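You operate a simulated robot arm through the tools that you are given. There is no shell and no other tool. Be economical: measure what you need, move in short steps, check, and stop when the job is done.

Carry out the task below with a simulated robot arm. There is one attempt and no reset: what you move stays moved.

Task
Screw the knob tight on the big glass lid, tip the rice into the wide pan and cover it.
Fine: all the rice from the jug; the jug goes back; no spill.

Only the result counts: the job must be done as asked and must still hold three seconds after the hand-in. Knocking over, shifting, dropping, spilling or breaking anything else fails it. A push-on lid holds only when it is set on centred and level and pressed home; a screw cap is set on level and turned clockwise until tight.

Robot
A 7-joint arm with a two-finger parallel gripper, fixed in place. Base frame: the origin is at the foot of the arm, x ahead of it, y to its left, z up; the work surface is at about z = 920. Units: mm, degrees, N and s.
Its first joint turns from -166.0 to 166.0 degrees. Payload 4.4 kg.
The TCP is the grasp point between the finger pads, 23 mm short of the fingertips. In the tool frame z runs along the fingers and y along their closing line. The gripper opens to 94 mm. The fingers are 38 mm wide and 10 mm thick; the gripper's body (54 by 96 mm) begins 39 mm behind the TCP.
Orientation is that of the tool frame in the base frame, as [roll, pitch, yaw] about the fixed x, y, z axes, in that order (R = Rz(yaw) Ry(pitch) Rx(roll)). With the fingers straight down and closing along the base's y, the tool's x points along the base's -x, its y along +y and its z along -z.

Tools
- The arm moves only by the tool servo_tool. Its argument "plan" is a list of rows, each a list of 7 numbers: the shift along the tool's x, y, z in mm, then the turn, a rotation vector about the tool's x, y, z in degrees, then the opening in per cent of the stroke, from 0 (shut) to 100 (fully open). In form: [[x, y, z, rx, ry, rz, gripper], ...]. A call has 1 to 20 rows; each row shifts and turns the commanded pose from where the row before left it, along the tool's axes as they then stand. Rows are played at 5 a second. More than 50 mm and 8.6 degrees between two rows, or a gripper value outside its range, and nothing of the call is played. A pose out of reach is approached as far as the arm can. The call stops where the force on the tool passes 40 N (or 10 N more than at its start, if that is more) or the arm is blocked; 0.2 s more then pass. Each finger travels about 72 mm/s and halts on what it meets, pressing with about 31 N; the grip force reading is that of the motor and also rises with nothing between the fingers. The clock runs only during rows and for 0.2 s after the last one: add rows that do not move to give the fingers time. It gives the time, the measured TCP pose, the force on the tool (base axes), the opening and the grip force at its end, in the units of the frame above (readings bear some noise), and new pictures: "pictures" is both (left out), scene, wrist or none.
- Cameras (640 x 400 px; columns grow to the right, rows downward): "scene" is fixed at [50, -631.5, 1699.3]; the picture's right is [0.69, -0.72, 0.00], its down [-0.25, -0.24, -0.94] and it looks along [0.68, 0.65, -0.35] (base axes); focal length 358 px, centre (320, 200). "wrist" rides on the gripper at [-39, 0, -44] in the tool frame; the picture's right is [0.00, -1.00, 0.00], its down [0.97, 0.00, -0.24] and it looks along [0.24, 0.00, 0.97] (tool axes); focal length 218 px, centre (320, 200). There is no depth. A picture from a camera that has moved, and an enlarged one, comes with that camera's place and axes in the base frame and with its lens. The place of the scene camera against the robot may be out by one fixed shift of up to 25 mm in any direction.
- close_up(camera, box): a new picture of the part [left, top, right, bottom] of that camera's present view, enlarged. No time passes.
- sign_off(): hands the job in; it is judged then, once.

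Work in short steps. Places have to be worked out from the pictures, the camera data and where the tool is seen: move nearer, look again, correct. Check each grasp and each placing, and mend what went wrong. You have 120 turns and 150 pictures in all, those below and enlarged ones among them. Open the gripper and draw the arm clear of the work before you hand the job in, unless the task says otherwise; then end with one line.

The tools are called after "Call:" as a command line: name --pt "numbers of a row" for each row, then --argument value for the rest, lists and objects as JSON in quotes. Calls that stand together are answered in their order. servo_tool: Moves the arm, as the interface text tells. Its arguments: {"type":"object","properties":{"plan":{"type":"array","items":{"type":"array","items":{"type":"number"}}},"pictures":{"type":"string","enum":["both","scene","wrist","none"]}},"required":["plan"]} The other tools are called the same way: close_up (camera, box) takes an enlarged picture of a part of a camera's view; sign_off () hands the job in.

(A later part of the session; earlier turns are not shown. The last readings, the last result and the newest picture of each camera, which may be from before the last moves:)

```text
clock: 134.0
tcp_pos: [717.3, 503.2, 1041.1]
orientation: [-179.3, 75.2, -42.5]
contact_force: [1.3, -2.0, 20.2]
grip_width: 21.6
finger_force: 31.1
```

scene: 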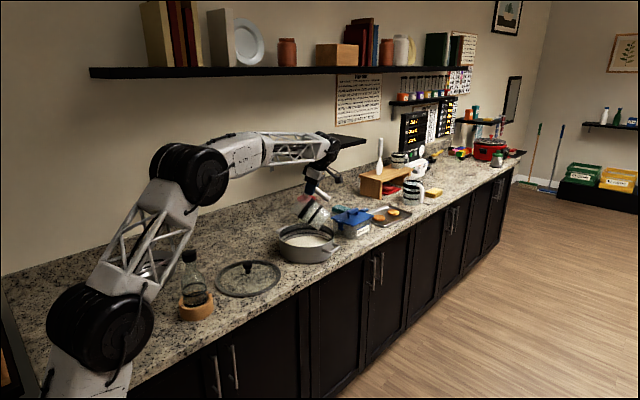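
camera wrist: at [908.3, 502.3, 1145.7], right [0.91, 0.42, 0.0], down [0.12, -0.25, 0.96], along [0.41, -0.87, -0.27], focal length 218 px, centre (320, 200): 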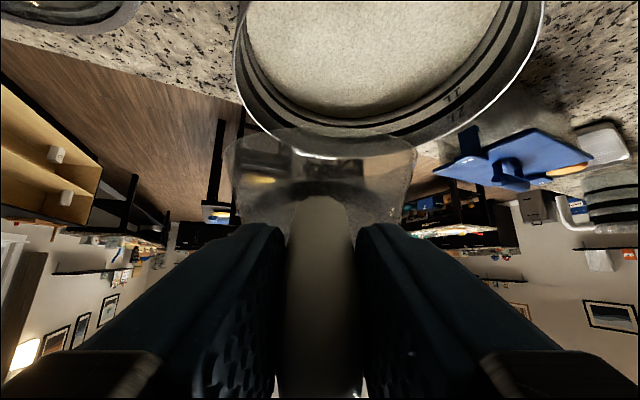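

Contact (20 N); ease up 1 mm, then open.

Call:
servo_tool --pt "-1.2 0 -0.3 0 0 0 0" --pt "0 0 0 0 0 0 0" --pictures "none"

Call:
close_up --camera "scene" --box '[180, 210, 300, 285]'

```text
clock: 134.6
tcp_pos: [717.2, 502.6, 1041.1]
orientation: [-179.7, 75.3, -43.0]
contact_force: [4.8, -1.7, 11.7]
grip_width: 21.4
finger_force: 30.6
```

```text
5.33 times, centred on (240, 248) of scene
camera zoom: at [50.0, -631.5, 1699.3], right [0.69, -0.72, 0.0], down [-0.25, -0.24, -0.94], along [0.68, 0.65, -0.35], focal length 1912 px, centre (747, -53)
```

zoom: 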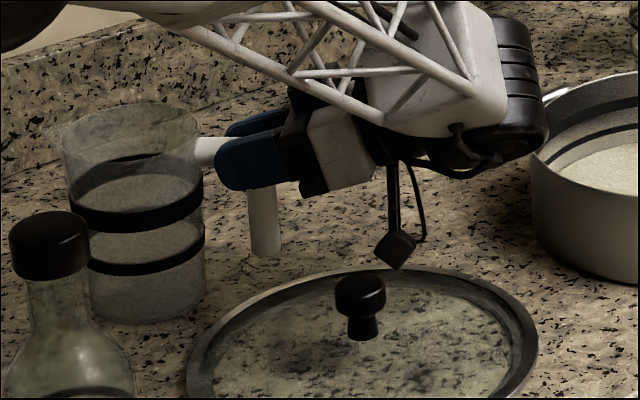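

Call:
servo_tool --pt "-0.8 0 -0.2 0 0 0 0" --pt "0 0 0 0 0 0 15" --pt "0 0 0 0 0 0 40" --pt "0 0 0 0 0 0 100" --pt "0 0 0 0 0 0 100" --pt "0 0 0 0 0 0 100" --pt "-2 0 -15 0 0 0 100" --pt "-4 0 -25 0 0 0 100" --pt "-10 0 -30 0 0 0 100" --pt "-15 0 -20 0 0 0 100" --pt "0 0 0 0 0 0 100" --pictures "both"

Call:
close_up --camera "scene" --box '[180, 210, 300, 285]'

```text
clock: 137.0
tcp_pos: [775.2, 447.8, 1094.7]
orientation: [-179.8, 75.3, -43.0]
contact_force: [0.9, -0.6, 0.0]
grip_width: 94.1
finger_force: 0.0
camera wrist: at [797.6, 425.5, 1143.7], right [0.68, 0.73, 0.0], down [0.35, -0.33, -0.88], along [-0.64, 0.6, -0.48], focal length 218 px, centre (320, 200)
```

scene: 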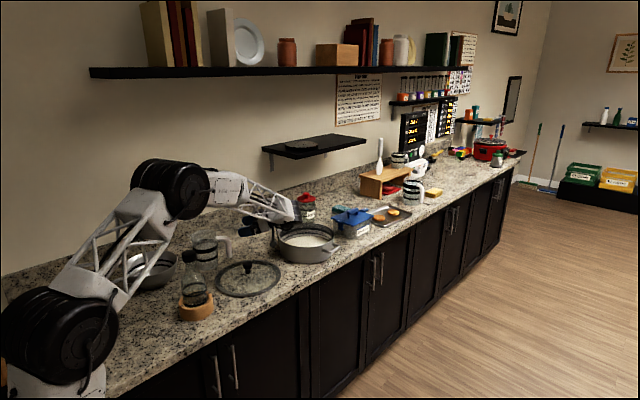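
wrist: 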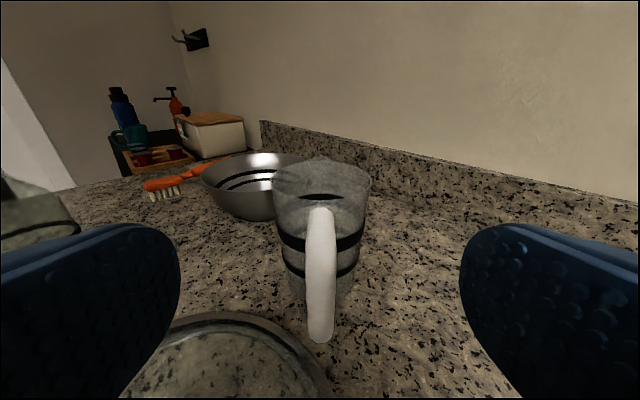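

```text
5.33 times, centred on (240, 248) of scene
camera zoom: at [50.0, -631.5, 1699.3], right [0.69, -0.72, 0.0], down [-0.25, -0.24, -0.94], along [0.68, 0.65, -0.35], focal length 1912 px, centre (747, -53)
```

zoom: 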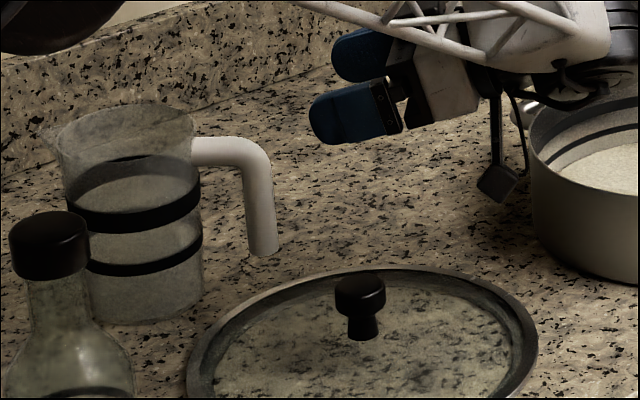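

The jug stands back in its place. Next the lid: I'll rise, return to tool-down, and yaw to 200° to view and grasp the knob with an outward tilt (needed for the pan's distance).

Call:
servo_tool --pt "-36 0 -9.7 0 0 0 100" --pt "-36 0 -9.7 0 0 0 100" --pt "-36 0 -9.7 0 0 0 100" --pt "-36 0 -9.7 0 0 0 100" --pt "0 0 0 0 7.5 0 100" --pt "0 0 0 0 7.5 0 100" --pt "0 0 0 0 7.5 0 100" --pt "0 0 0 0 7.5 0 100" --pt "0 0 0 0 7.5 0 100" --pt "0 0 0 0 7.5 0 100" --pt "0 0 0 0 7.5 0 100" --pt "0 0 0 0 7.5 0 100" --pt "0 0 0 0 7.5 0 100" --pt "0 0 0 0 7.7 0 100" --pt "0 0 0 0 0 8 100" --pt "0 0 0 0 0 8 100" --pt "0 0 0 0 0 8 100" --pt "0 0 0 0 0 8 100" --pt "0 0 0 0 0 8 100" --pictures "none"

Call:
servo_tool --pt "0 0 0 0 0 8 100" --pt "0 0 0 0 0 8 100" --pt "0 0 0 0 0 8 100" --pt "0 0 0 0 0 8 100" --pt "0 0 0 0 0 8 100" --pt "0 0 0 0 0 8 100" --pt "0 0 0 0 0 8 100" --pt "0 0 0 0 0 8 100" --pt "0 0 0 0 0 8 100" --pt "0 0 0 0 0 5 100" --pt "0 0 0 0 0 0 100" --pictures "both"

```text
clock: 141.0
tcp_pos: [776.2, 448.1, 1245.4]
orientation: [179.9, 0.0, -83.3]
contact_force: [0.1, 0.0, -0.9]
grip_width: 94.0
finger_force: 0.0
```

```text
clock: 143.4
tcp_pos: [775.4, 447.9, 1244.5]
orientation: [179.9, -0.1, -160.3]
contact_force: [0.0, -0.3, -0.1]
grip_width: 93.8
finger_force: 0.0
camera wrist: at [810.6, 460.9, 1287.9], right [0.34, -0.94, 0.0], down [-0.91, -0.33, 0.24], along [-0.23, -0.08, -0.97], focal length 218 px, centre (320, 200)
```

scene: 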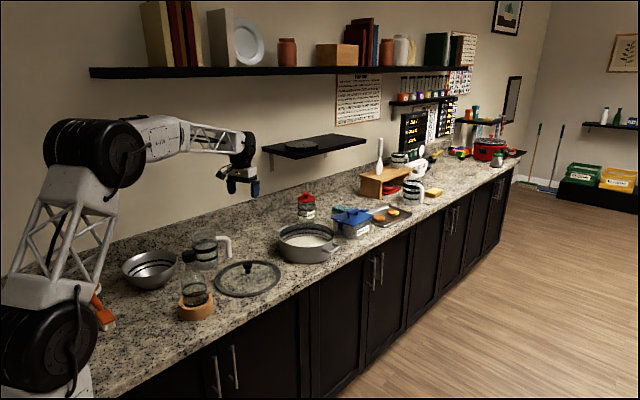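
wrist: 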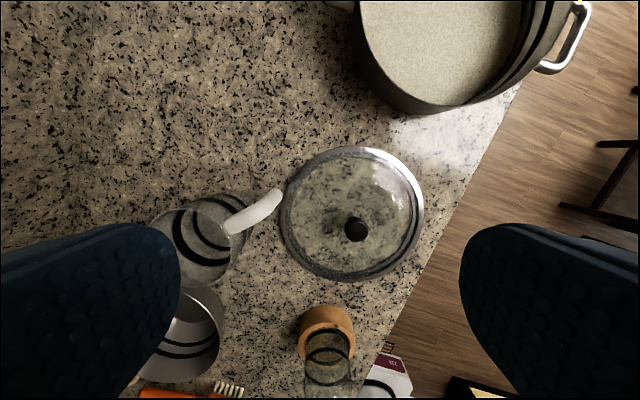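

Knob is now at about (713,368). I'll move above it, tilt the tool 30° outward and look.

Call:
servo_tool --pt "17.2 -10.7 30 0 0 0 100" --pt "17.2 -10.7 30 0 0 0 100" --pt "17.2 -10.7 30 0 0 0 100" --pt "17.2 -10.7 30 0 0 0 100" --pt "17.2 -10.7 30 0 0 0 100" --pt "0 0 0 0 -7.5 0 100" --pt "0 0 0 0 -7.5 0 100" --pt "0 0 0 0 -7.5 0 100" --pt "0 0 0 0 -7.5 0 100" --pt "0 0 0 0 0 0 100" --pictures "both"

```text
clock: 145.6
tcp_pos: [713.4, 368.1, 1094.5]
orientation: [179.9, 30.0, -160.2]
contact_force: [-0.3, -0.3, 0.0]
grip_width: 93.8
finger_force: 0.1
camera wrist: at [722.7, 372.4, 1151.6], right [0.34, -0.94, 0.0], down [-0.9, -0.32, -0.28], along [0.26, 0.1, -0.96], focal length 218 px, centre (320, 200)
```

scene: 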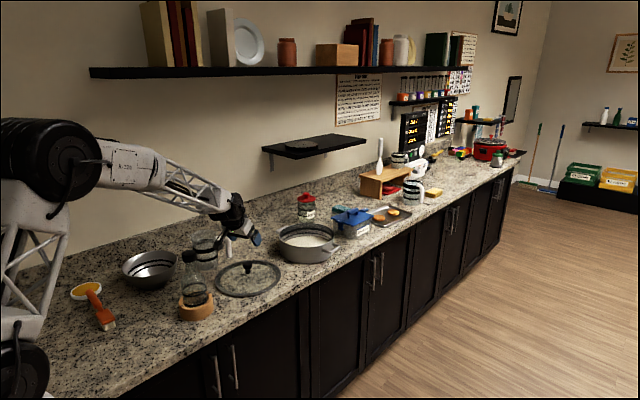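
wrist: 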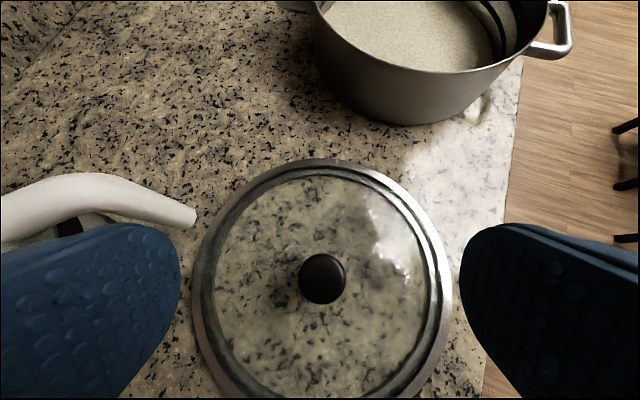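

Alignment is good (knob at (712,368)). I'll descend straight down 70 mm and check clearances.

Call:
servo_tool --pt "17.5 0 30.3 0 0 0 100" --pt "17.5 0 30.3 0 0 0 100" --pt "0 0 0 0 0 0 100" --pictures "wrist"

Call:
close_up --camera "scene" --box '[150, 170, 310, 320]'

```text
clock: 146.4
tcp_pos: [716.3, 367.4, 1022.6]
orientation: [179.9, 30.1, -160.2]
contact_force: [0.9, 0.2, -0.2]
grip_width: 94.0
finger_force: 0.1
camera wrist: at [725.7, 371.9, 1079.8], right [0.34, -0.94, 0.0], down [-0.9, -0.33, -0.28], along [0.26, 0.1, -0.96], focal length 218 px, centre (320, 200)
```

wrist: 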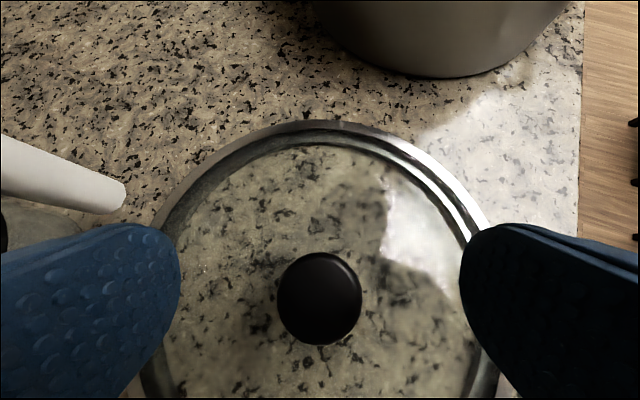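

```text
2.67 times, centred on (230, 245) of scene
camera zoom: at [50.0, -631.5, 1699.3], right [0.69, -0.72, 0.0], down [-0.25, -0.24, -0.94], along [0.68, 0.65, -0.35], focal length 956 px, centre (560, 80)
```

zoom: 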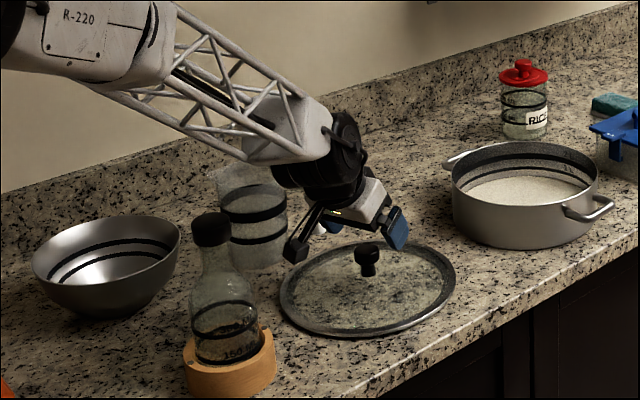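

Clear all round. Final descent to z≈979 with a 4 mm inward correction, then close on the knob.

Call:
servo_tool --pt "10 0 14 0 0 0 100" --pt "9 0 14 0 0 0 100" --pt "6 0 7.5 0 0 0 100" --pt "0 0 0 0 0 0 60" --pt "0 0 0 0 0 0 0" --pt "0 0 0 0 0 0 0" --pt "0 0 0 0 0 0 0" --pt "0 0 0 0 0 0 0" --pictures "wrist"

Call:
close_up --camera "scene" --box '[200, 210, 320, 310]'

```text
clock: 148.2
tcp_pos: [708.7, 367.6, 980.6]
orientation: [180.0, 30.1, -160.3]
contact_force: [-0.7, 0.0, -0.6]
grip_width: 34.2
finger_force: 31.0
camera wrist: at [718.6, 370.5, 1037.6], right [0.34, -0.94, 0.0], down [-0.9, -0.33, -0.28], along [0.26, 0.1, -0.96], focal length 218 px, centre (320, 200)
```

wrist: 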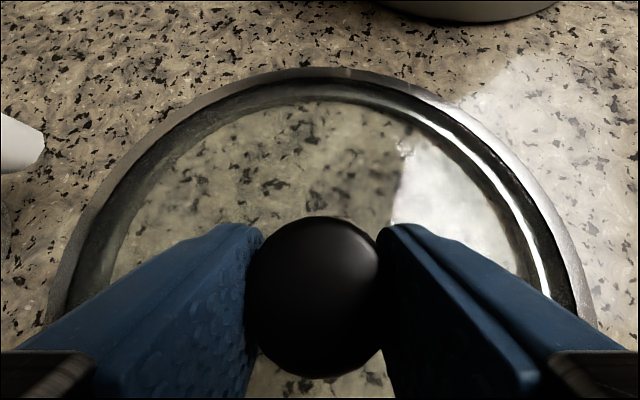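

```text
4.00 times, centred on (260, 260) of scene
camera zoom: at [50.0, -631.5, 1699.3], right [0.69, -0.72, 0.0], down [-0.25, -0.24, -0.94], along [0.68, 0.65, -0.35], focal length 1434 px, centre (560, -40)
```

zoom: 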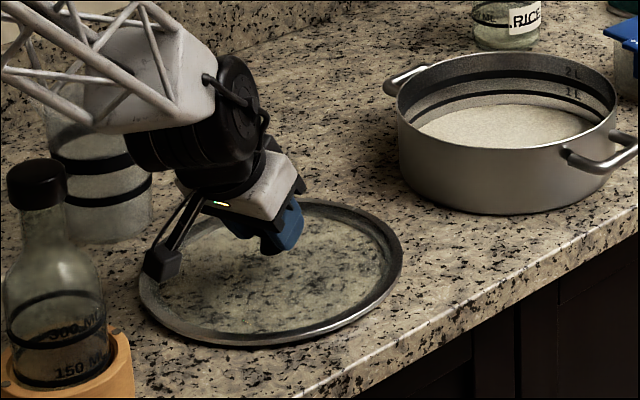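

Knob gripped (34.2 mm). Lift a little and check it hangs level.

Call:
servo_tool --pt "-5 0 -8.66 0 0 0 0" --pt "-5 0 -8.66 0 0 0 0" --pt "-5 0 -8.66 0 0 0 0" --pt "0 0 0 0 0 0 0" --pt "0 0 0 0 0 0 0" --pictures "wrist"

Call:
close_up --camera "scene" --box '[200, 210, 320, 310]'

```text
clock: 149.4
tcp_pos: [707.6, 368.1, 1010.5]
orientation: [179.9, 30.0, -160.3]
contact_force: [0.0, -0.3, -3.9]
grip_width: 34.4
finger_force: 30.8
camera wrist: at [718.2, 371.4, 1067.9], right [0.34, -0.94, 0.0], down [-0.9, -0.33, -0.28], along [0.26, 0.1, -0.96], focal length 218 px, centre (320, 200)
```

wrist: 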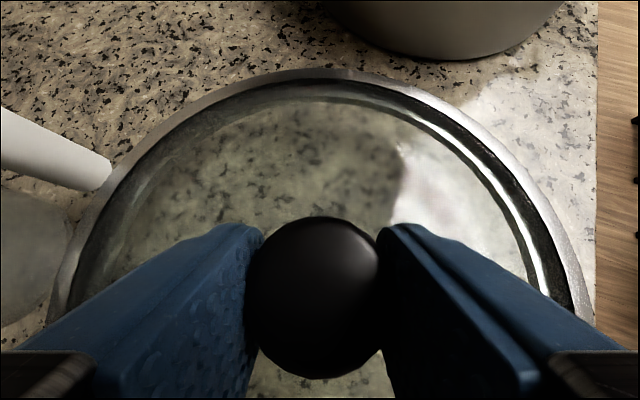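

```text
4.00 times, centred on (260, 260) of scene
camera zoom: at [50.0, -631.5, 1699.3], right [0.69, -0.72, 0.0], down [-0.25, -0.24, -0.94], along [0.68, 0.65, -0.35], focal length 1434 px, centre (560, -40)
```

zoom: 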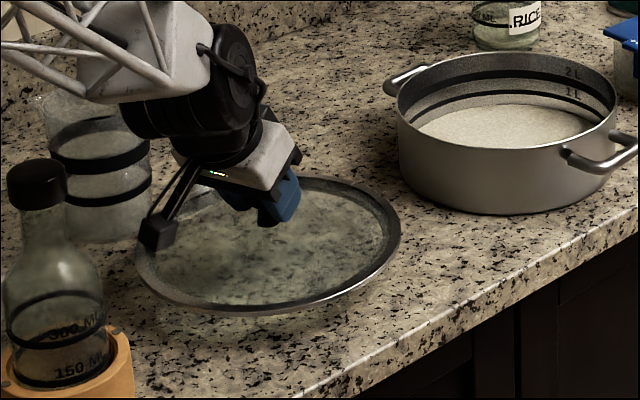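

The lid hangs level. Raise it and carry it outward to just short of the pan, then look.

Call:
servo_tool --pt "-19.2 0 -33.2 0 0 0 0" --pt "-19.2 0 -33.2 0 0 0 0" --pt "-19.2 0 -33.2 0 0 0 0" --pt "-20.2 -9.2 11.6 0 0 0 0" --pt "-20.2 -9.2 11.6 0 0 0 0" --pt "-20.2 -9.2 11.6 0 0 0 0" --pt "-20.2 -9.2 11.6 0 0 0 0" --pt "-20.2 -9.2 11.6 0 0 0 0" --pt "-20.2 -9.2 11.6 0 0 0 0" --pt "-20.2 -9.2 11.6 0 0 0 0" --pt "-20.2 -9.2 11.6 0 0 0 0" --pt "-20.2 -9.2 11.6 0 0 0 0" --pt "-20.2 -9.2 11.6 0 0 0 0" --pt "0 0 0 0 0 0 0" --pictures "both"

```text
clock: 152.4
tcp_pos: [959.4, 361.3, 1125.7]
orientation: [179.9, 30.0, -160.2]
contact_force: [0.4, 0.1, -4.0]
grip_width: 33.9
finger_force: 31.0
camera wrist: at [969.1, 364.3, 1183.2], right [0.34, -0.94, 0.0], down [-0.9, -0.32, -0.28], along [0.26, 0.1, -0.96], focal length 218 px, centre (320, 200)
```

scene: 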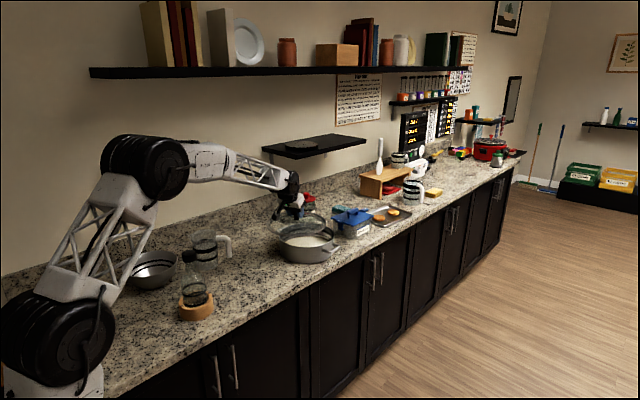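
wrist: 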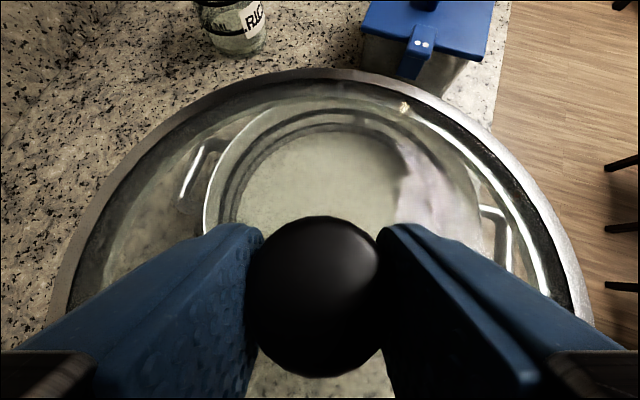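

Call:
close_up --camera "wrist" --box '[160, 60, 540, 280]'

Call:
close_up --camera "scene" --box '[250, 180, 370, 270]'

```text
1.68 times, centred on (350, 170) of wrist
camera zoom: at [969.1, 364.3, 1183.2], right [0.34, -0.94, 0.0], down [-0.9, -0.32, -0.28], along [0.26, 0.1, -0.96], focal length 368 px, centre (270, 250)
```

zoom: 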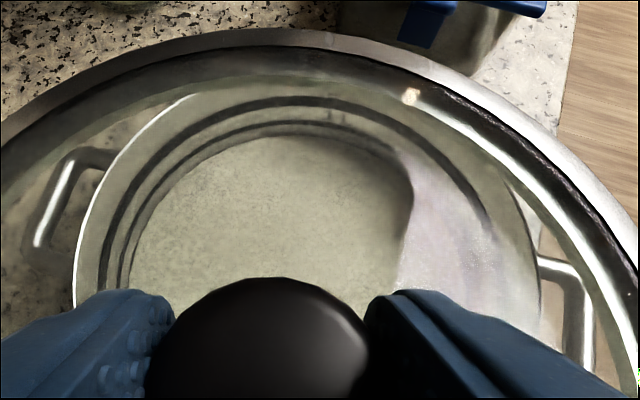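

```text
4.44 times, centred on (310, 225) of scene
camera zoom: at [50.0, -631.5, 1699.3], right [0.69, -0.72, 0.0], down [-0.25, -0.24, -0.94], along [0.68, 0.65, -0.35], focal length 1593 px, centre (364, 89)
```

zoom: 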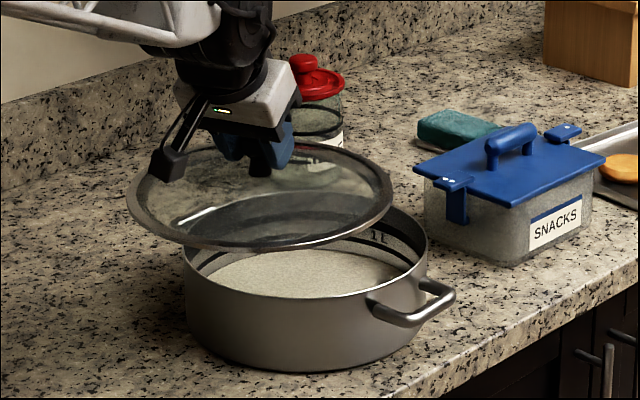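

Pan rim visible through the glass; centre estimate ≈(1015,359). I'll move above it, drop 30 mm and compare the two rims.

Call:
servo_tool --pt "-14.7 -7.1 8.5 0 0 0 0" --pt "-14.7 -7.1 8.5 0 0 0 0" --pt "-14.7 -7.1 8.5 0 0 0 0" --pt "7.5 0 13 0 0 0 0" --pt "7.5 0 13 0 0 0 0" --pt "0 0 0 0 0 0 0" --pictures "wrist"

Call:
close_up --camera "scene" --box '[250, 180, 370, 270]'

```text
clock: 153.8
tcp_pos: [1012.2, 359.4, 1095.3]
orientation: [179.9, 30.0, -160.3]
contact_force: [0.4, 0.4, -4.8]
grip_width: 33.9
finger_force: 31.2
camera wrist: at [1023.2, 362.3, 1152.1], right [0.34, -0.94, 0.0], down [-0.9, -0.33, -0.28], along [0.26, 0.1, -0.96], focal length 218 px, centre (320, 200)
```

wrist: 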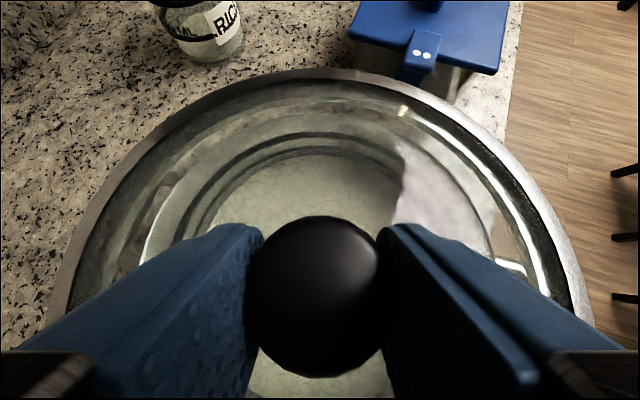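

```text
4.44 times, centred on (310, 225) of scene
camera zoom: at [50.0, -631.5, 1699.3], right [0.69, -0.72, 0.0], down [-0.25, -0.24, -0.94], along [0.68, 0.65, -0.35], focal length 1593 px, centre (364, 89)
```

zoom: 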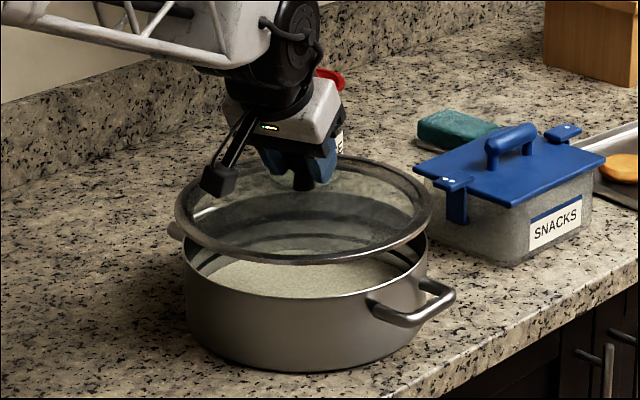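

Call:
close_up --camera "wrist" --box '[60, 60, 600, 320]'

```text
1.19 times, centred on (330, 190) of wrist
camera zoom: at [1023.2, 362.3, 1152.1], right [0.34, -0.94, 0.0], down [-0.9, -0.33, -0.28], along [0.26, 0.1, -0.96], focal length 259 px, centre (308, 212)
```

zoom: 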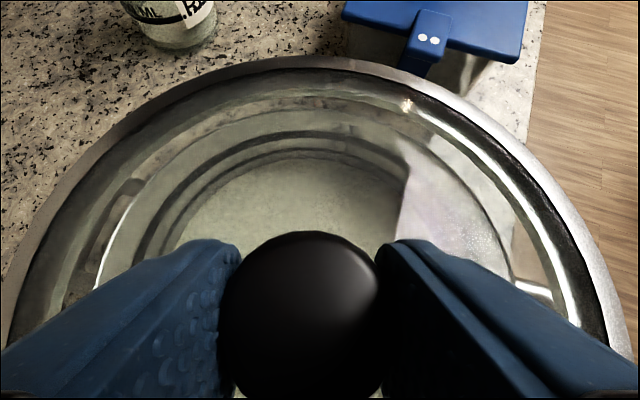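

Laterally centred. I'll descend 22 mm so the rims nearly coincide, then compare radially.

Call:
servo_tool --pt "5.5 0 9.5 0 0 0 0" --pt "5.5 0 9.5 0 0 0 0" --pt "0 0 0 0 0 0 0" --pictures "none"

Call:
close_up --camera "wrist" --box '[60, 60, 600, 320]'

Call:
close_up --camera "scene" --box '[270, 205, 350, 265]'

```text
clock: 154.6
tcp_pos: [1015.2, 358.2, 1074.2]
orientation: [179.8, 30.0, -160.2]
contact_force: [-1.0, 0.4, -4.5]
grip_width: 34.4
finger_force: 30.8
```

```text
1.19 times, centred on (330, 190) of wrist
camera zoom: at [1024.6, 361.8, 1130.3], right [0.34, -0.94, 0.0], down [-0.9, -0.33, -0.28], along [0.26, 0.1, -0.96], focal length 259 px, centre (308, 212)
```

zoom: 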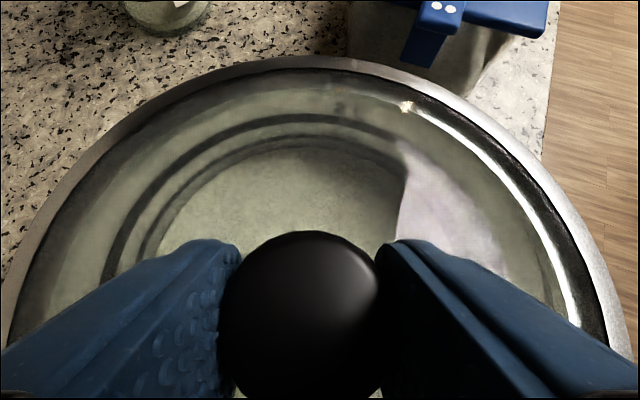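

```text
6.67 times, centred on (310, 235) of scene
camera zoom: at [50.0, -631.5, 1699.3], right [0.69, -0.72, 0.0], down [-0.25, -0.24, -0.94], along [0.68, 0.65, -0.35], focal length 2390 px, centre (387, -33)
```

zoom: 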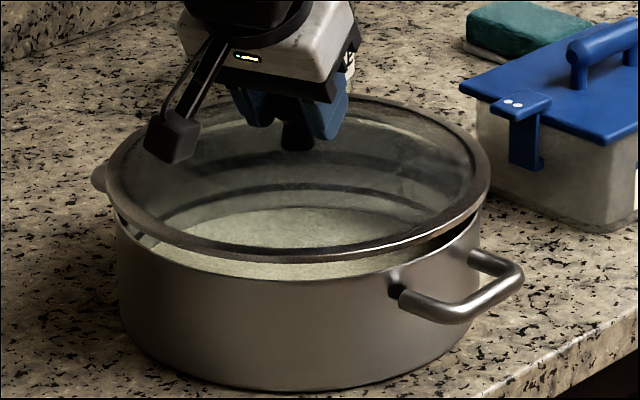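

Laterally the two rims are concentric within a millimetre in the scene view. Lower slowly to contact.

Call:
servo_tool --pt "2 0 3.46 0 0 0 0" --pt "2 0 3.46 0 0 0 0" --pt "0.5 0 0.87 0 0 0 0" --pt "0 0 0 0 0 0 0" --pictures "none"

Call:
close_up --camera "scene" --box '[270, 205, 350, 265]'

Call:
close_up --camera "wrist" --box '[60, 60, 600, 320]'

```text
clock: 155.6
tcp_pos: [1014.5, 356.5, 1065.8]
orientation: [179.9, 30.0, -160.2]
contact_force: [0.3, 0.5, -3.6]
grip_width: 34.2
finger_force: 30.4
```

```text
6.67 times, centred on (310, 235) of scene
camera zoom: at [50.0, -631.5, 1699.3], right [0.69, -0.72, 0.0], down [-0.25, -0.24, -0.94], along [0.68, 0.65, -0.35], focal length 2390 px, centre (387, -33)
```

zoom: 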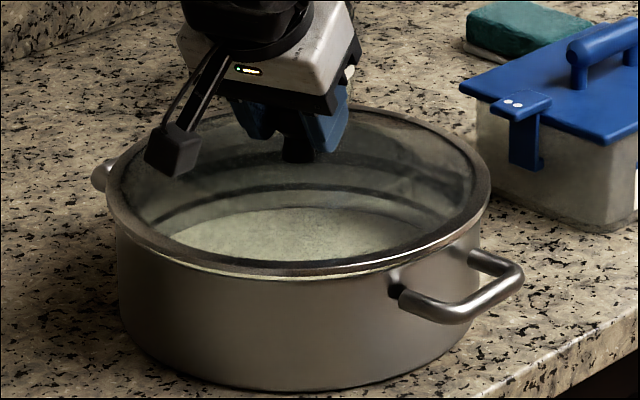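

```text
1.19 times, centred on (330, 190) of wrist
camera zoom: at [1023.8, 360.7, 1122.4], right [0.34, -0.94, 0.0], down [-0.9, -0.33, -0.28], along [0.26, 0.1, -0.96], focal length 259 px, centre (308, 212)
```

zoom: 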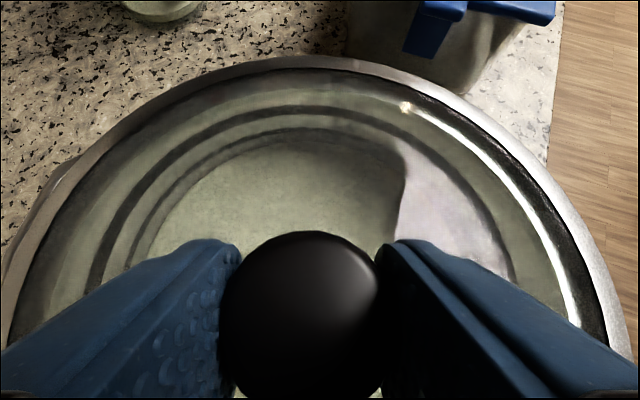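

Combining all views, pan centre is about (1022,363) and the lid is ~8 mm short of it along the scene view line. I'll shift by (+6.5,+5) and descend gently to contact.

Call:
servo_tool --pt "-3.4 1.25 1.95 0 0 0 0" --pt "-3.4 1.25 1.95 0 0 0 0" --pt "2 0 3.46 0 0 0 0" --pt "0 0 0 0 0 0 0" --pictures "none"

Call:
close_up --camera "scene" --box '[270, 205, 350, 265]'

Call:
close_up --camera "wrist" --box '[60, 60, 600, 320]'

```text
clock: 156.6
tcp_pos: [1020.3, 362.5, 1061.0]
orientation: [179.9, 30.2, -160.1]
contact_force: [0.6, 0.2, -2.9]
grip_width: 33.9
finger_force: 31.0
```

```text
6.67 times, centred on (310, 235) of scene
camera zoom: at [50.0, -631.5, 1699.3], right [0.69, -0.72, 0.0], down [-0.25, -0.24, -0.94], along [0.68, 0.65, -0.35], focal length 2390 px, centre (387, -33)
```

zoom: 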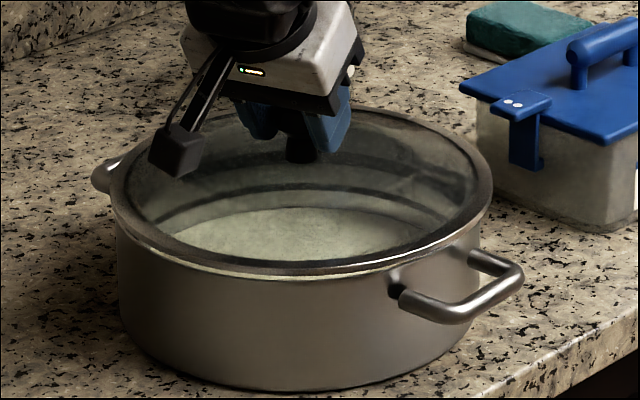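

```text
1.19 times, centred on (330, 190) of wrist
camera zoom: at [1030.5, 364.9, 1118.7], right [0.34, -0.94, 0.0], down [-0.9, -0.33, -0.28], along [0.26, 0.1, -0.96], focal length 259 px, centre (308, 212)
```

zoom: 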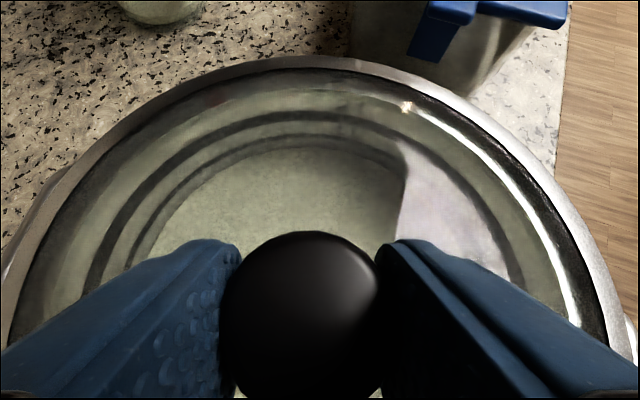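

Lower in small steps until contact.

Call:
servo_tool --pt "1.25 0 2.17 0 0 0 0" --pt "0.75 0 1.3 0 0 0 0" --pt "0 0 0 0 0 0 0" --pictures "none"

Call:
servo_tool --pt "0.75 0 1.3 0 0 0 0" --pt "0 0 0 0 0 0 0" --pictures "none"

Call:
close_up --camera "scene" --box '[270, 205, 350, 265]'

```text
clock: 157.4
tcp_pos: [1021.6, 361.9, 1059.7]
orientation: [179.9, 30.1, -160.2]
contact_force: [-2.5, 0.4, 2.2]
grip_width: 34.0
finger_force: 31.2
```

```text
clock: 158.0
tcp_pos: [1021.0, 361.3, 1057.6]
orientation: [179.9, 30.0, -160.3]
contact_force: [-2.8, 1.3, 7.9]
grip_width: 34.1
finger_force: 30.7
```

```text
6.67 times, centred on (310, 235) of scene
camera zoom: at [50.0, -631.5, 1699.3], right [0.69, -0.72, 0.0], down [-0.25, -0.24, -0.94], along [0.68, 0.65, -0.35], focal length 2390 px, centre (387, -33)
```

zoom: 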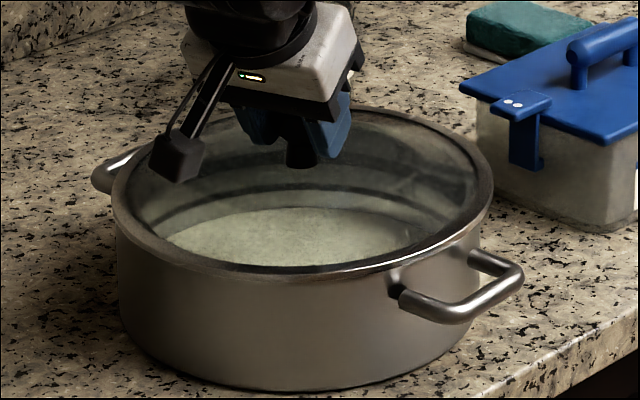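

Call:
close_up --camera "scene" --box '[280, 225, 340, 250]'

Call:
close_up --camera "wrist" --box '[60, 60, 600, 320]'

```text
10.67 times, centred on (310, 238) of scene
camera zoom: at [50.0, -631.5, 1699.3], right [0.69, -0.72, 0.0], down [-0.25, -0.24, -0.94], along [0.68, 0.65, -0.35], focal length 3824 px, centre (427, -200)
```

zoom: 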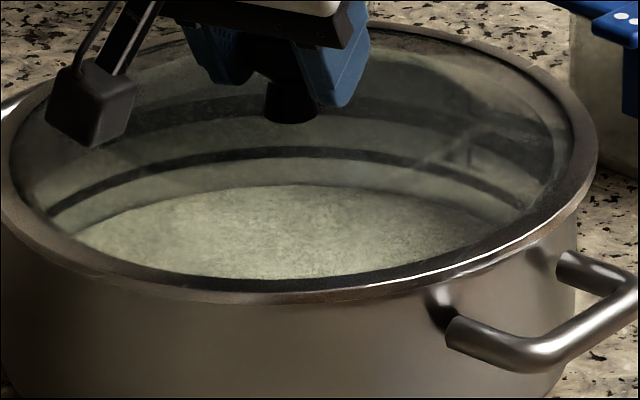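

```text
1.19 times, centred on (330, 190) of wrist
camera zoom: at [1030.7, 365.2, 1114.5], right [0.34, -0.94, 0.0], down [-0.9, -0.32, -0.28], along [0.26, 0.1, -0.96], focal length 259 px, centre (308, 212)
```

zoom: 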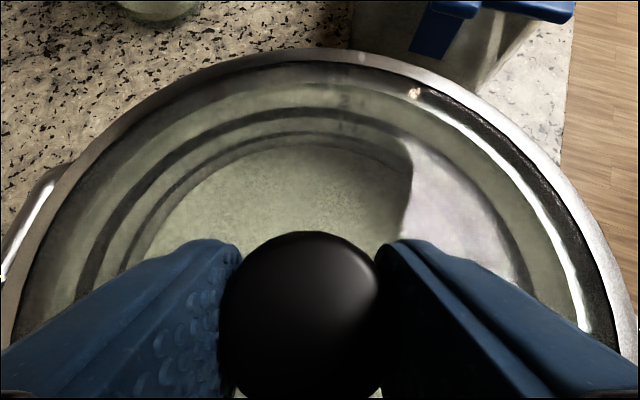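

The far edge touched first (slight tilt, inward push), so the lid is a few mm too far out. Raise 3 mm, shift inward 4.5 mm, and lower again.

Call:
servo_tool --pt "-1.5 0 -2.6 0 0 0 0" --pt "3.9 0.1 -2.25 0 0 0 0" --pt "0 0 0 0 0 0 0" --pt "0.75 0 1.3 0 0 0 0" --pt "0.75 0 1.3 0 0 0 0" --pt "0 0 0 0 0 0 0" --pictures "none"

Call:
close_up --camera "scene" --box '[270, 205, 350, 265]'

Call:
close_up --camera "wrist" --box '[60, 60, 600, 320]'

```text
clock: 159.4
tcp_pos: [1016.4, 360.1, 1056.2]
orientation: [180.0, 30.0, -160.3]
contact_force: [2.1, 2.3, -2.7]
grip_width: 34.1
finger_force: 30.6
```

```text
6.67 times, centred on (310, 235) of scene
camera zoom: at [50.0, -631.5, 1699.3], right [0.69, -0.72, 0.0], down [-0.25, -0.24, -0.94], along [0.68, 0.65, -0.35], focal length 2390 px, centre (387, -33)
```

zoom: 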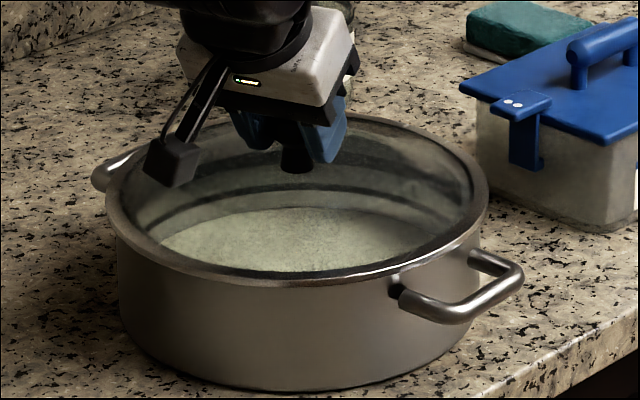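

```text
1.19 times, centred on (330, 190) of wrist
camera zoom: at [1025.8, 364.2, 1113.4], right [0.34, -0.94, 0.0], down [-0.9, -0.33, -0.28], along [0.26, 0.1, -0.96], focal length 259 px, centre (308, 212)
```

zoom: 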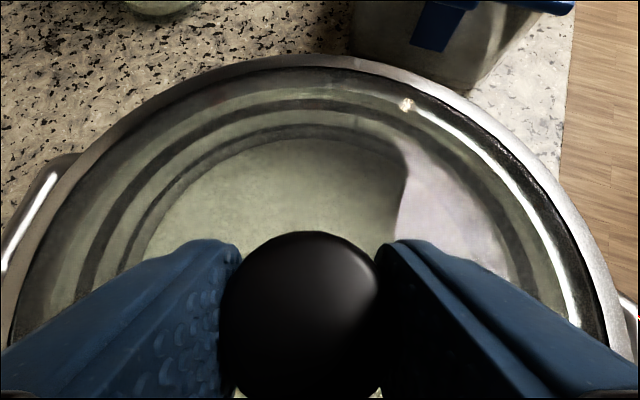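

Level again and lower than before, with a slight outward push now. Nudge 1.5 mm outward and press down gradually.

Call:
servo_tool --pt "-1.2 -0.4 0.7 0 0 0 0" --pt "0.75 0 1.3 0 0 0 0" --pt "0.75 0 1.3 0 0 0 0" --pt "0 0 0 0 0 0 0" --pictures "none"

Call:
servo_tool --pt "0.75 0 1.3 0 0 0 0" --pt "0.75 0 1.3 0 0 0 0" --pt "0 0 0 0 0 0 0" --pictures "none"

Call:
close_up --camera "scene" --box '[270, 205, 350, 265]'

Call:
close_up --camera "wrist" --box '[60, 60, 600, 320]'

```text
clock: 160.4
tcp_pos: [1017.6, 361.4, 1053.1]
orientation: [179.8, 30.1, -160.3]
contact_force: [4.5, 0.5, 7.8]
grip_width: 33.9
finger_force: 31.0
```

```text
clock: 161.2
tcp_pos: [1016.9, 360.1, 1051.3]
orientation: [179.9, 30.1, -160.2]
contact_force: [-2.6, -0.9, 29.7]
grip_width: 34.0
finger_force: 31.0
```

```text
6.67 times, centred on (310, 235) of scene
camera zoom: at [50.0, -631.5, 1699.3], right [0.69, -0.72, 0.0], down [-0.25, -0.24, -0.94], along [0.68, 0.65, -0.35], focal length 2390 px, centre (387, -33)
```

zoom: 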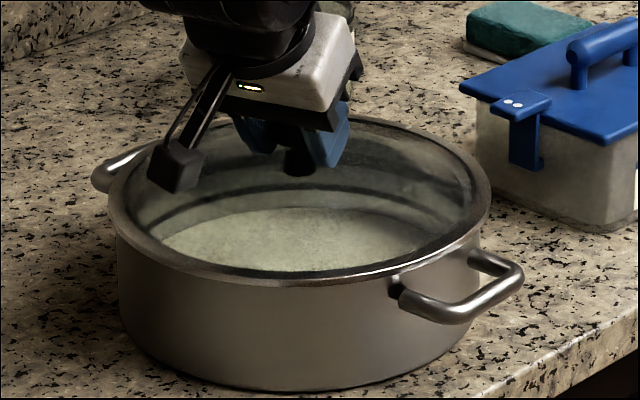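

```text
1.19 times, centred on (330, 190) of wrist
camera zoom: at [1028.0, 363.9, 1109.3], right [0.34, -0.94, 0.0], down [-0.9, -0.32, -0.28], along [0.26, 0.1, -0.96], focal length 259 px, centre (308, 212)
```

zoom: 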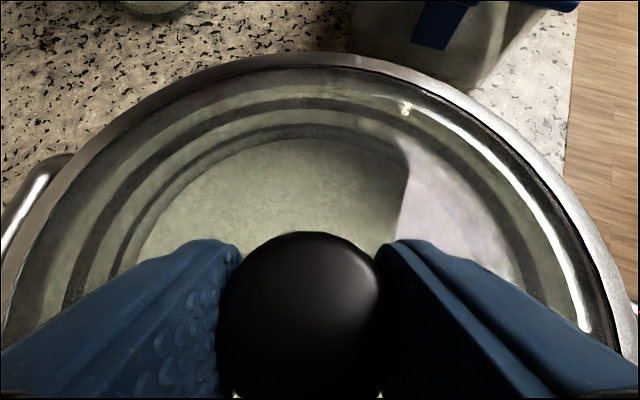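

Lid self-centred (rim extents now concentric) and 30 N is being carried. One more small press, then release and look.

Call:
servo_tool --pt "0.4 0 0.7 0 0 0 0" --pt "0 0 0 0 0 0 0" --pictures "none"

Call:
servo_tool --pt "-0.75 0 -1.3 0 0 0 0" --pt "-0.5 0 -0.87 0 0 0 0" --pt "0 0 0 0 0 0 30" --pt "0 0 0 0 0 0 100" --pt "0 0 0 0 0 0 100" --pt "0 0 0 0 0 0 100" --pt "-5 0 -20 0 0 0 100" --pt "-15 0 -30 0 0 0 100" --pt "-15 0 -30 0 0 0 100" --pt "0 0 0 0 0 0 100" --pictures "wrist"

Call:
close_up --camera "scene" --box '[270, 205, 350, 265]'

```text
clock: 161.8
tcp_pos: [1017.7, 360.4, 1050.9]
orientation: [179.9, 30.1, -160.2]
contact_force: [4.6, 2.8, 28.9]
grip_width: 34.2
finger_force: 30.8
```

```text
clock: 164.0
tcp_pos: [1009.4, 357.5, 1139.9]
orientation: [179.9, 30.2, -160.2]
contact_force: [0.2, 0.3, -0.7]
grip_width: 94.1
finger_force: 0.0
camera wrist: at [1018.6, 360.6, 1196.9], right [0.34, -0.94, 0.0], down [-0.9, -0.33, -0.28], along [0.26, 0.1, -0.96], focal length 218 px, centre (320, 200)
```

wrist: 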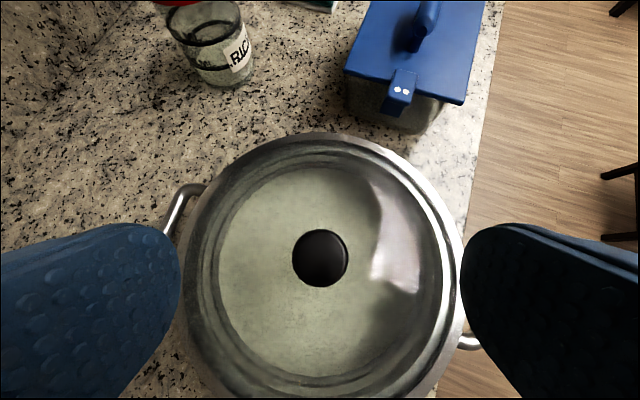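

```text
6.67 times, centred on (310, 235) of scene
camera zoom: at [50.0, -631.5, 1699.3], right [0.69, -0.72, 0.0], down [-0.25, -0.24, -0.94], along [0.68, 0.65, -0.35], focal length 2390 px, centre (387, -33)
```

zoom: 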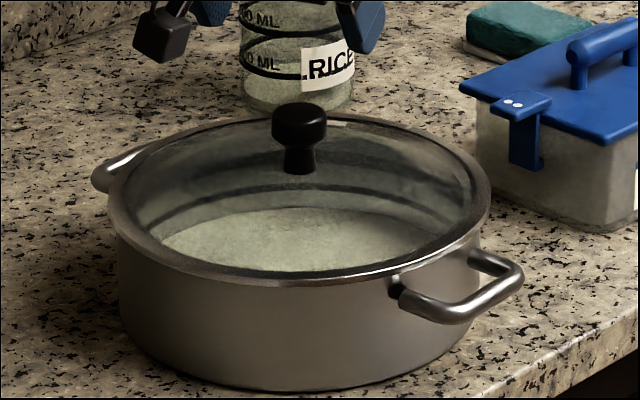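

Call:
close_up --camera "scene" --box '[278, 215, 342, 255]'

Call:
close_up --camera "wrist" --box '[170, 120, 490, 400]'

```text
10.00 times, centred on (310, 235) of scene
camera zoom: at [50.0, -631.5, 1699.3], right [0.69, -0.72, 0.0], down [-0.25, -0.24, -0.94], along [0.68, 0.65, -0.35], focal length 3585 px, centre (420, -150)
```

zoom: 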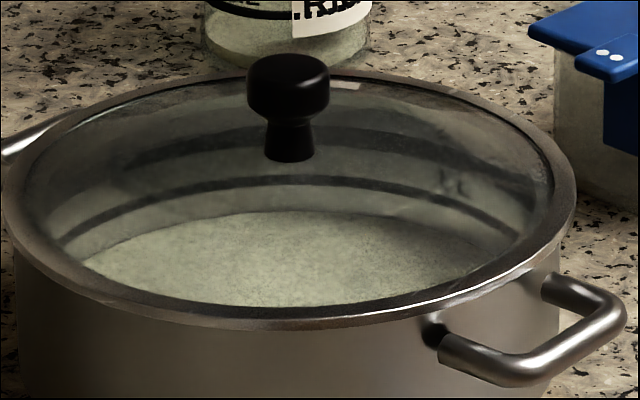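

```text
1.43 times, centred on (330, 260) of wrist
camera zoom: at [1018.6, 360.6, 1196.9], right [0.34, -0.94, 0.0], down [-0.9, -0.33, -0.28], along [0.26, 0.1, -0.96], focal length 312 px, centre (306, 114)
```

zoom: 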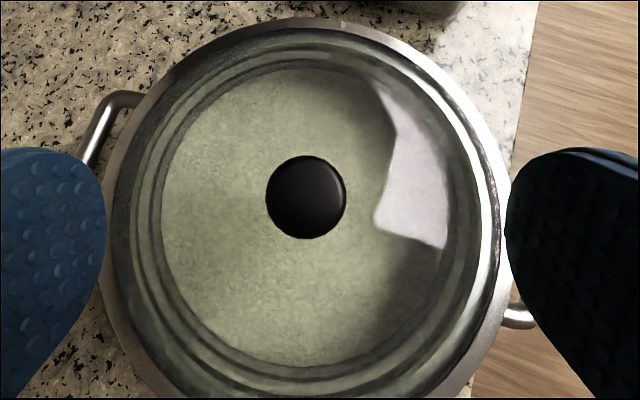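

The lid sits concentric and flush. To be sure it's home I'll regrip the knob and press once more, a bit harder.

Call:
servo_tool --pt "15 0 30 0 0 0 100" --pt "15 0 30 0 0 0 100" --pt "3 0 19 0 0 0 100" --pt "0 0 0 0 0 0 50" --pt "0 0 0 0 0 0 0" --pt "0 0 0 0 0 0 0" --pt "0 0 0 0 0 0 0" --pt "0 0 0 0 0 0 0" --pictures "none"

Call:
servo_tool --pt "0.75 0 1.3 0 0 0 0" --pt "0.75 0 1.3 0 0 0 0" --pt "0.5 0 0.87 0 0 0 0" --pt "0.5 0 0.87 0 0 0 0" --pt "0 0 0 0 0 0 0" --pictures "none"

```text
clock: 165.8
tcp_pos: [1017.3, 362.1, 1052.6]
orientation: [-180.0, 30.1, -160.1]
contact_force: [0.9, -0.1, 0.7]
grip_width: 33.8
finger_force: 31.2
```

```text
clock: 167.0
tcp_pos: [1018.3, 361.7, 1049.9]
orientation: [179.8, 30.2, -160.2]
contact_force: [5.1, 9.6, 27.8]
grip_width: 34.1
finger_force: 30.4
```

Call:
servo_tool --pt "0.5 0 0.87 0 0 0 0" --pt "0.5 0 0.87 0 0 0 0" --pt "0.5 0 0.87 0 0 0 0" --pt "0 0 0 0 0 0 0" --pictures "none"

```text
clock: 168.1
tcp_pos: [1019.8, 360.5, 1048.2]
orientation: [179.9, 30.0, -160.2]
contact_force: [-0.1, 0.4, 3.6]
grip_width: 33.9
finger_force: 31.0
stopped in row 4: the force on the tool passed its limit (the readings are from after the stop); the commanded pose is now the measured one
```

The press exceeded 40 N and settled slightly lower, likely fully home. Release, withdraw and check.

Call:
servo_tool --pt "0 0 0 0 0 0 30" --pt "0 0 0 0 0 0 100" --pt "0 0 0 0 0 0 100" --pt "0 0 0 0 0 0 100" --pt "-5 0 -20 0 0 0 100" --pt "-15 0 -30 0 0 0 100" --pt "-15 0 -30 0 0 0 100" --pt "-15 0 -30 0 0 0 100" --pt "-15 0 -30 0 0 0 100" --pt "0 0 0 0 0 0 100" --pictures "both"

Call:
close_up --camera "scene" --box '[270, 205, 350, 265]'

```text
clock: 170.3
tcp_pos: [1007.5, 357.4, 1203.3]
orientation: [179.8, 30.1, -160.3]
contact_force: [0.3, 0.1, -0.1]
grip_width: 94.2
finger_force: 0.0
camera wrist: at [1016.3, 360.7, 1260.8], right [0.34, -0.94, 0.0], down [-0.9, -0.32, -0.28], along [0.26, 0.1, -0.96], focal length 218 px, centre (320, 200)
```

scene: 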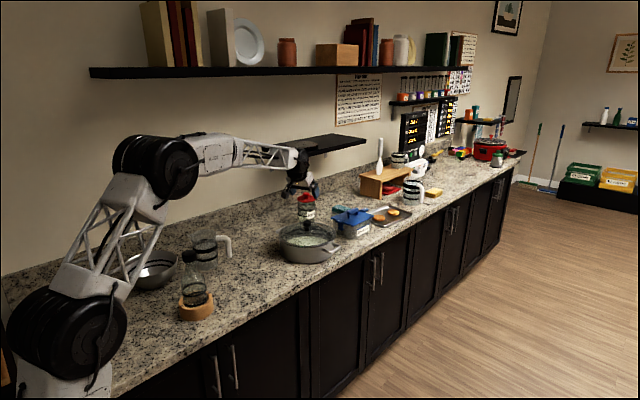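
wrist: 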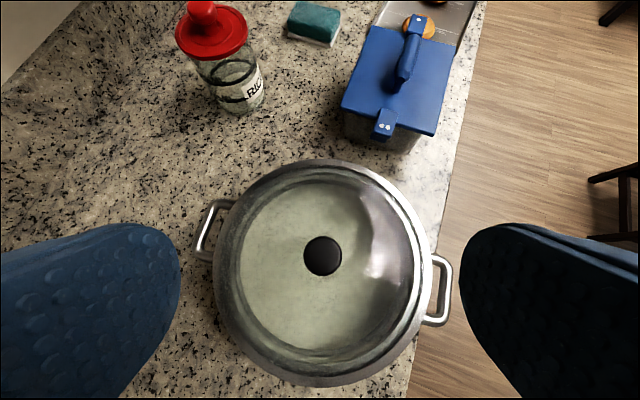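

```text
6.67 times, centred on (310, 235) of scene
camera zoom: at [50.0, -631.5, 1699.3], right [0.69, -0.72, 0.0], down [-0.25, -0.24, -0.94], along [0.68, 0.65, -0.35], focal length 2390 px, centre (387, -33)
```

zoom: 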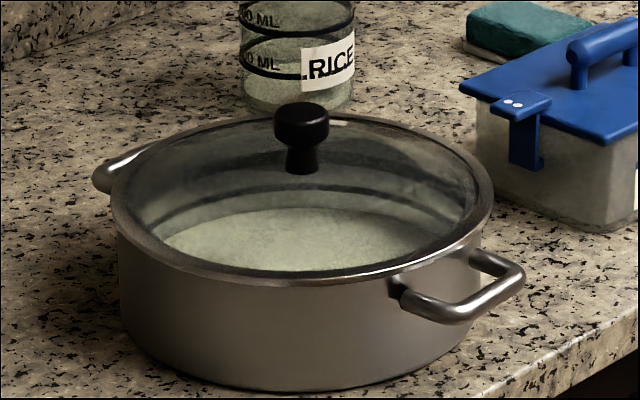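

Call:
close_up --camera "wrist" --box '[180, 150, 470, 390]'

Call:
close_up --camera "scene" --box '[278, 220, 318, 245]'

Call:
close_up --camera "scene" --box '[305, 220, 345, 245]'

```text
1.67 times, centred on (325, 270) of wrist
camera zoom: at [1016.3, 360.7, 1260.8], right [0.34, -0.94, 0.0], down [-0.9, -0.32, -0.28], along [0.26, 0.1, -0.96], focal length 364 px, centre (312, 83)
```

zoom: 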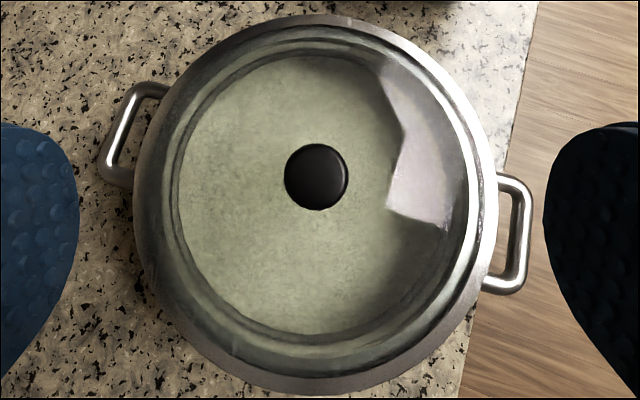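

```text
16.00 times, centred on (298, 232) of scene
camera zoom: at [50.0, -631.5, 1699.3], right [0.69, -0.72, 0.0], down [-0.25, -0.24, -0.94], along [0.68, 0.65, -0.35], focal length 5736 px, centre (672, -320)
```

zoom: 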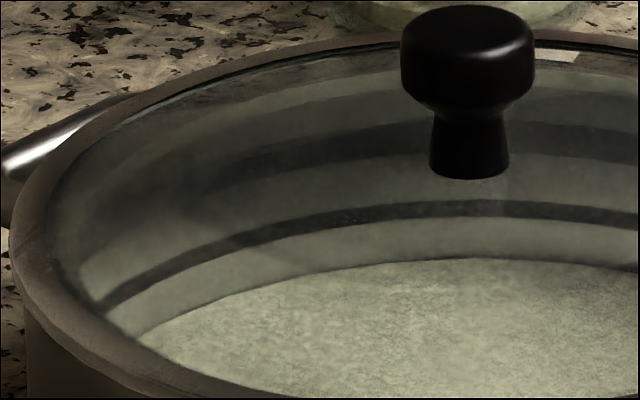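

```text
16.00 times, centred on (325, 232) of scene
camera zoom: at [50.0, -631.5, 1699.3], right [0.69, -0.72, 0.0], down [-0.25, -0.24, -0.94], along [0.68, 0.65, -0.35], focal length 5736 px, centre (240, -320)
```

zoom: 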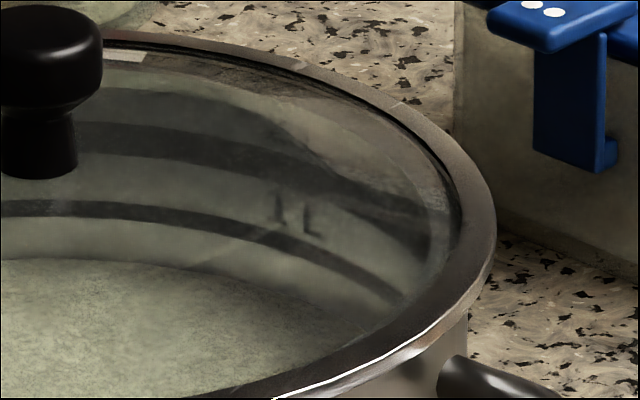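

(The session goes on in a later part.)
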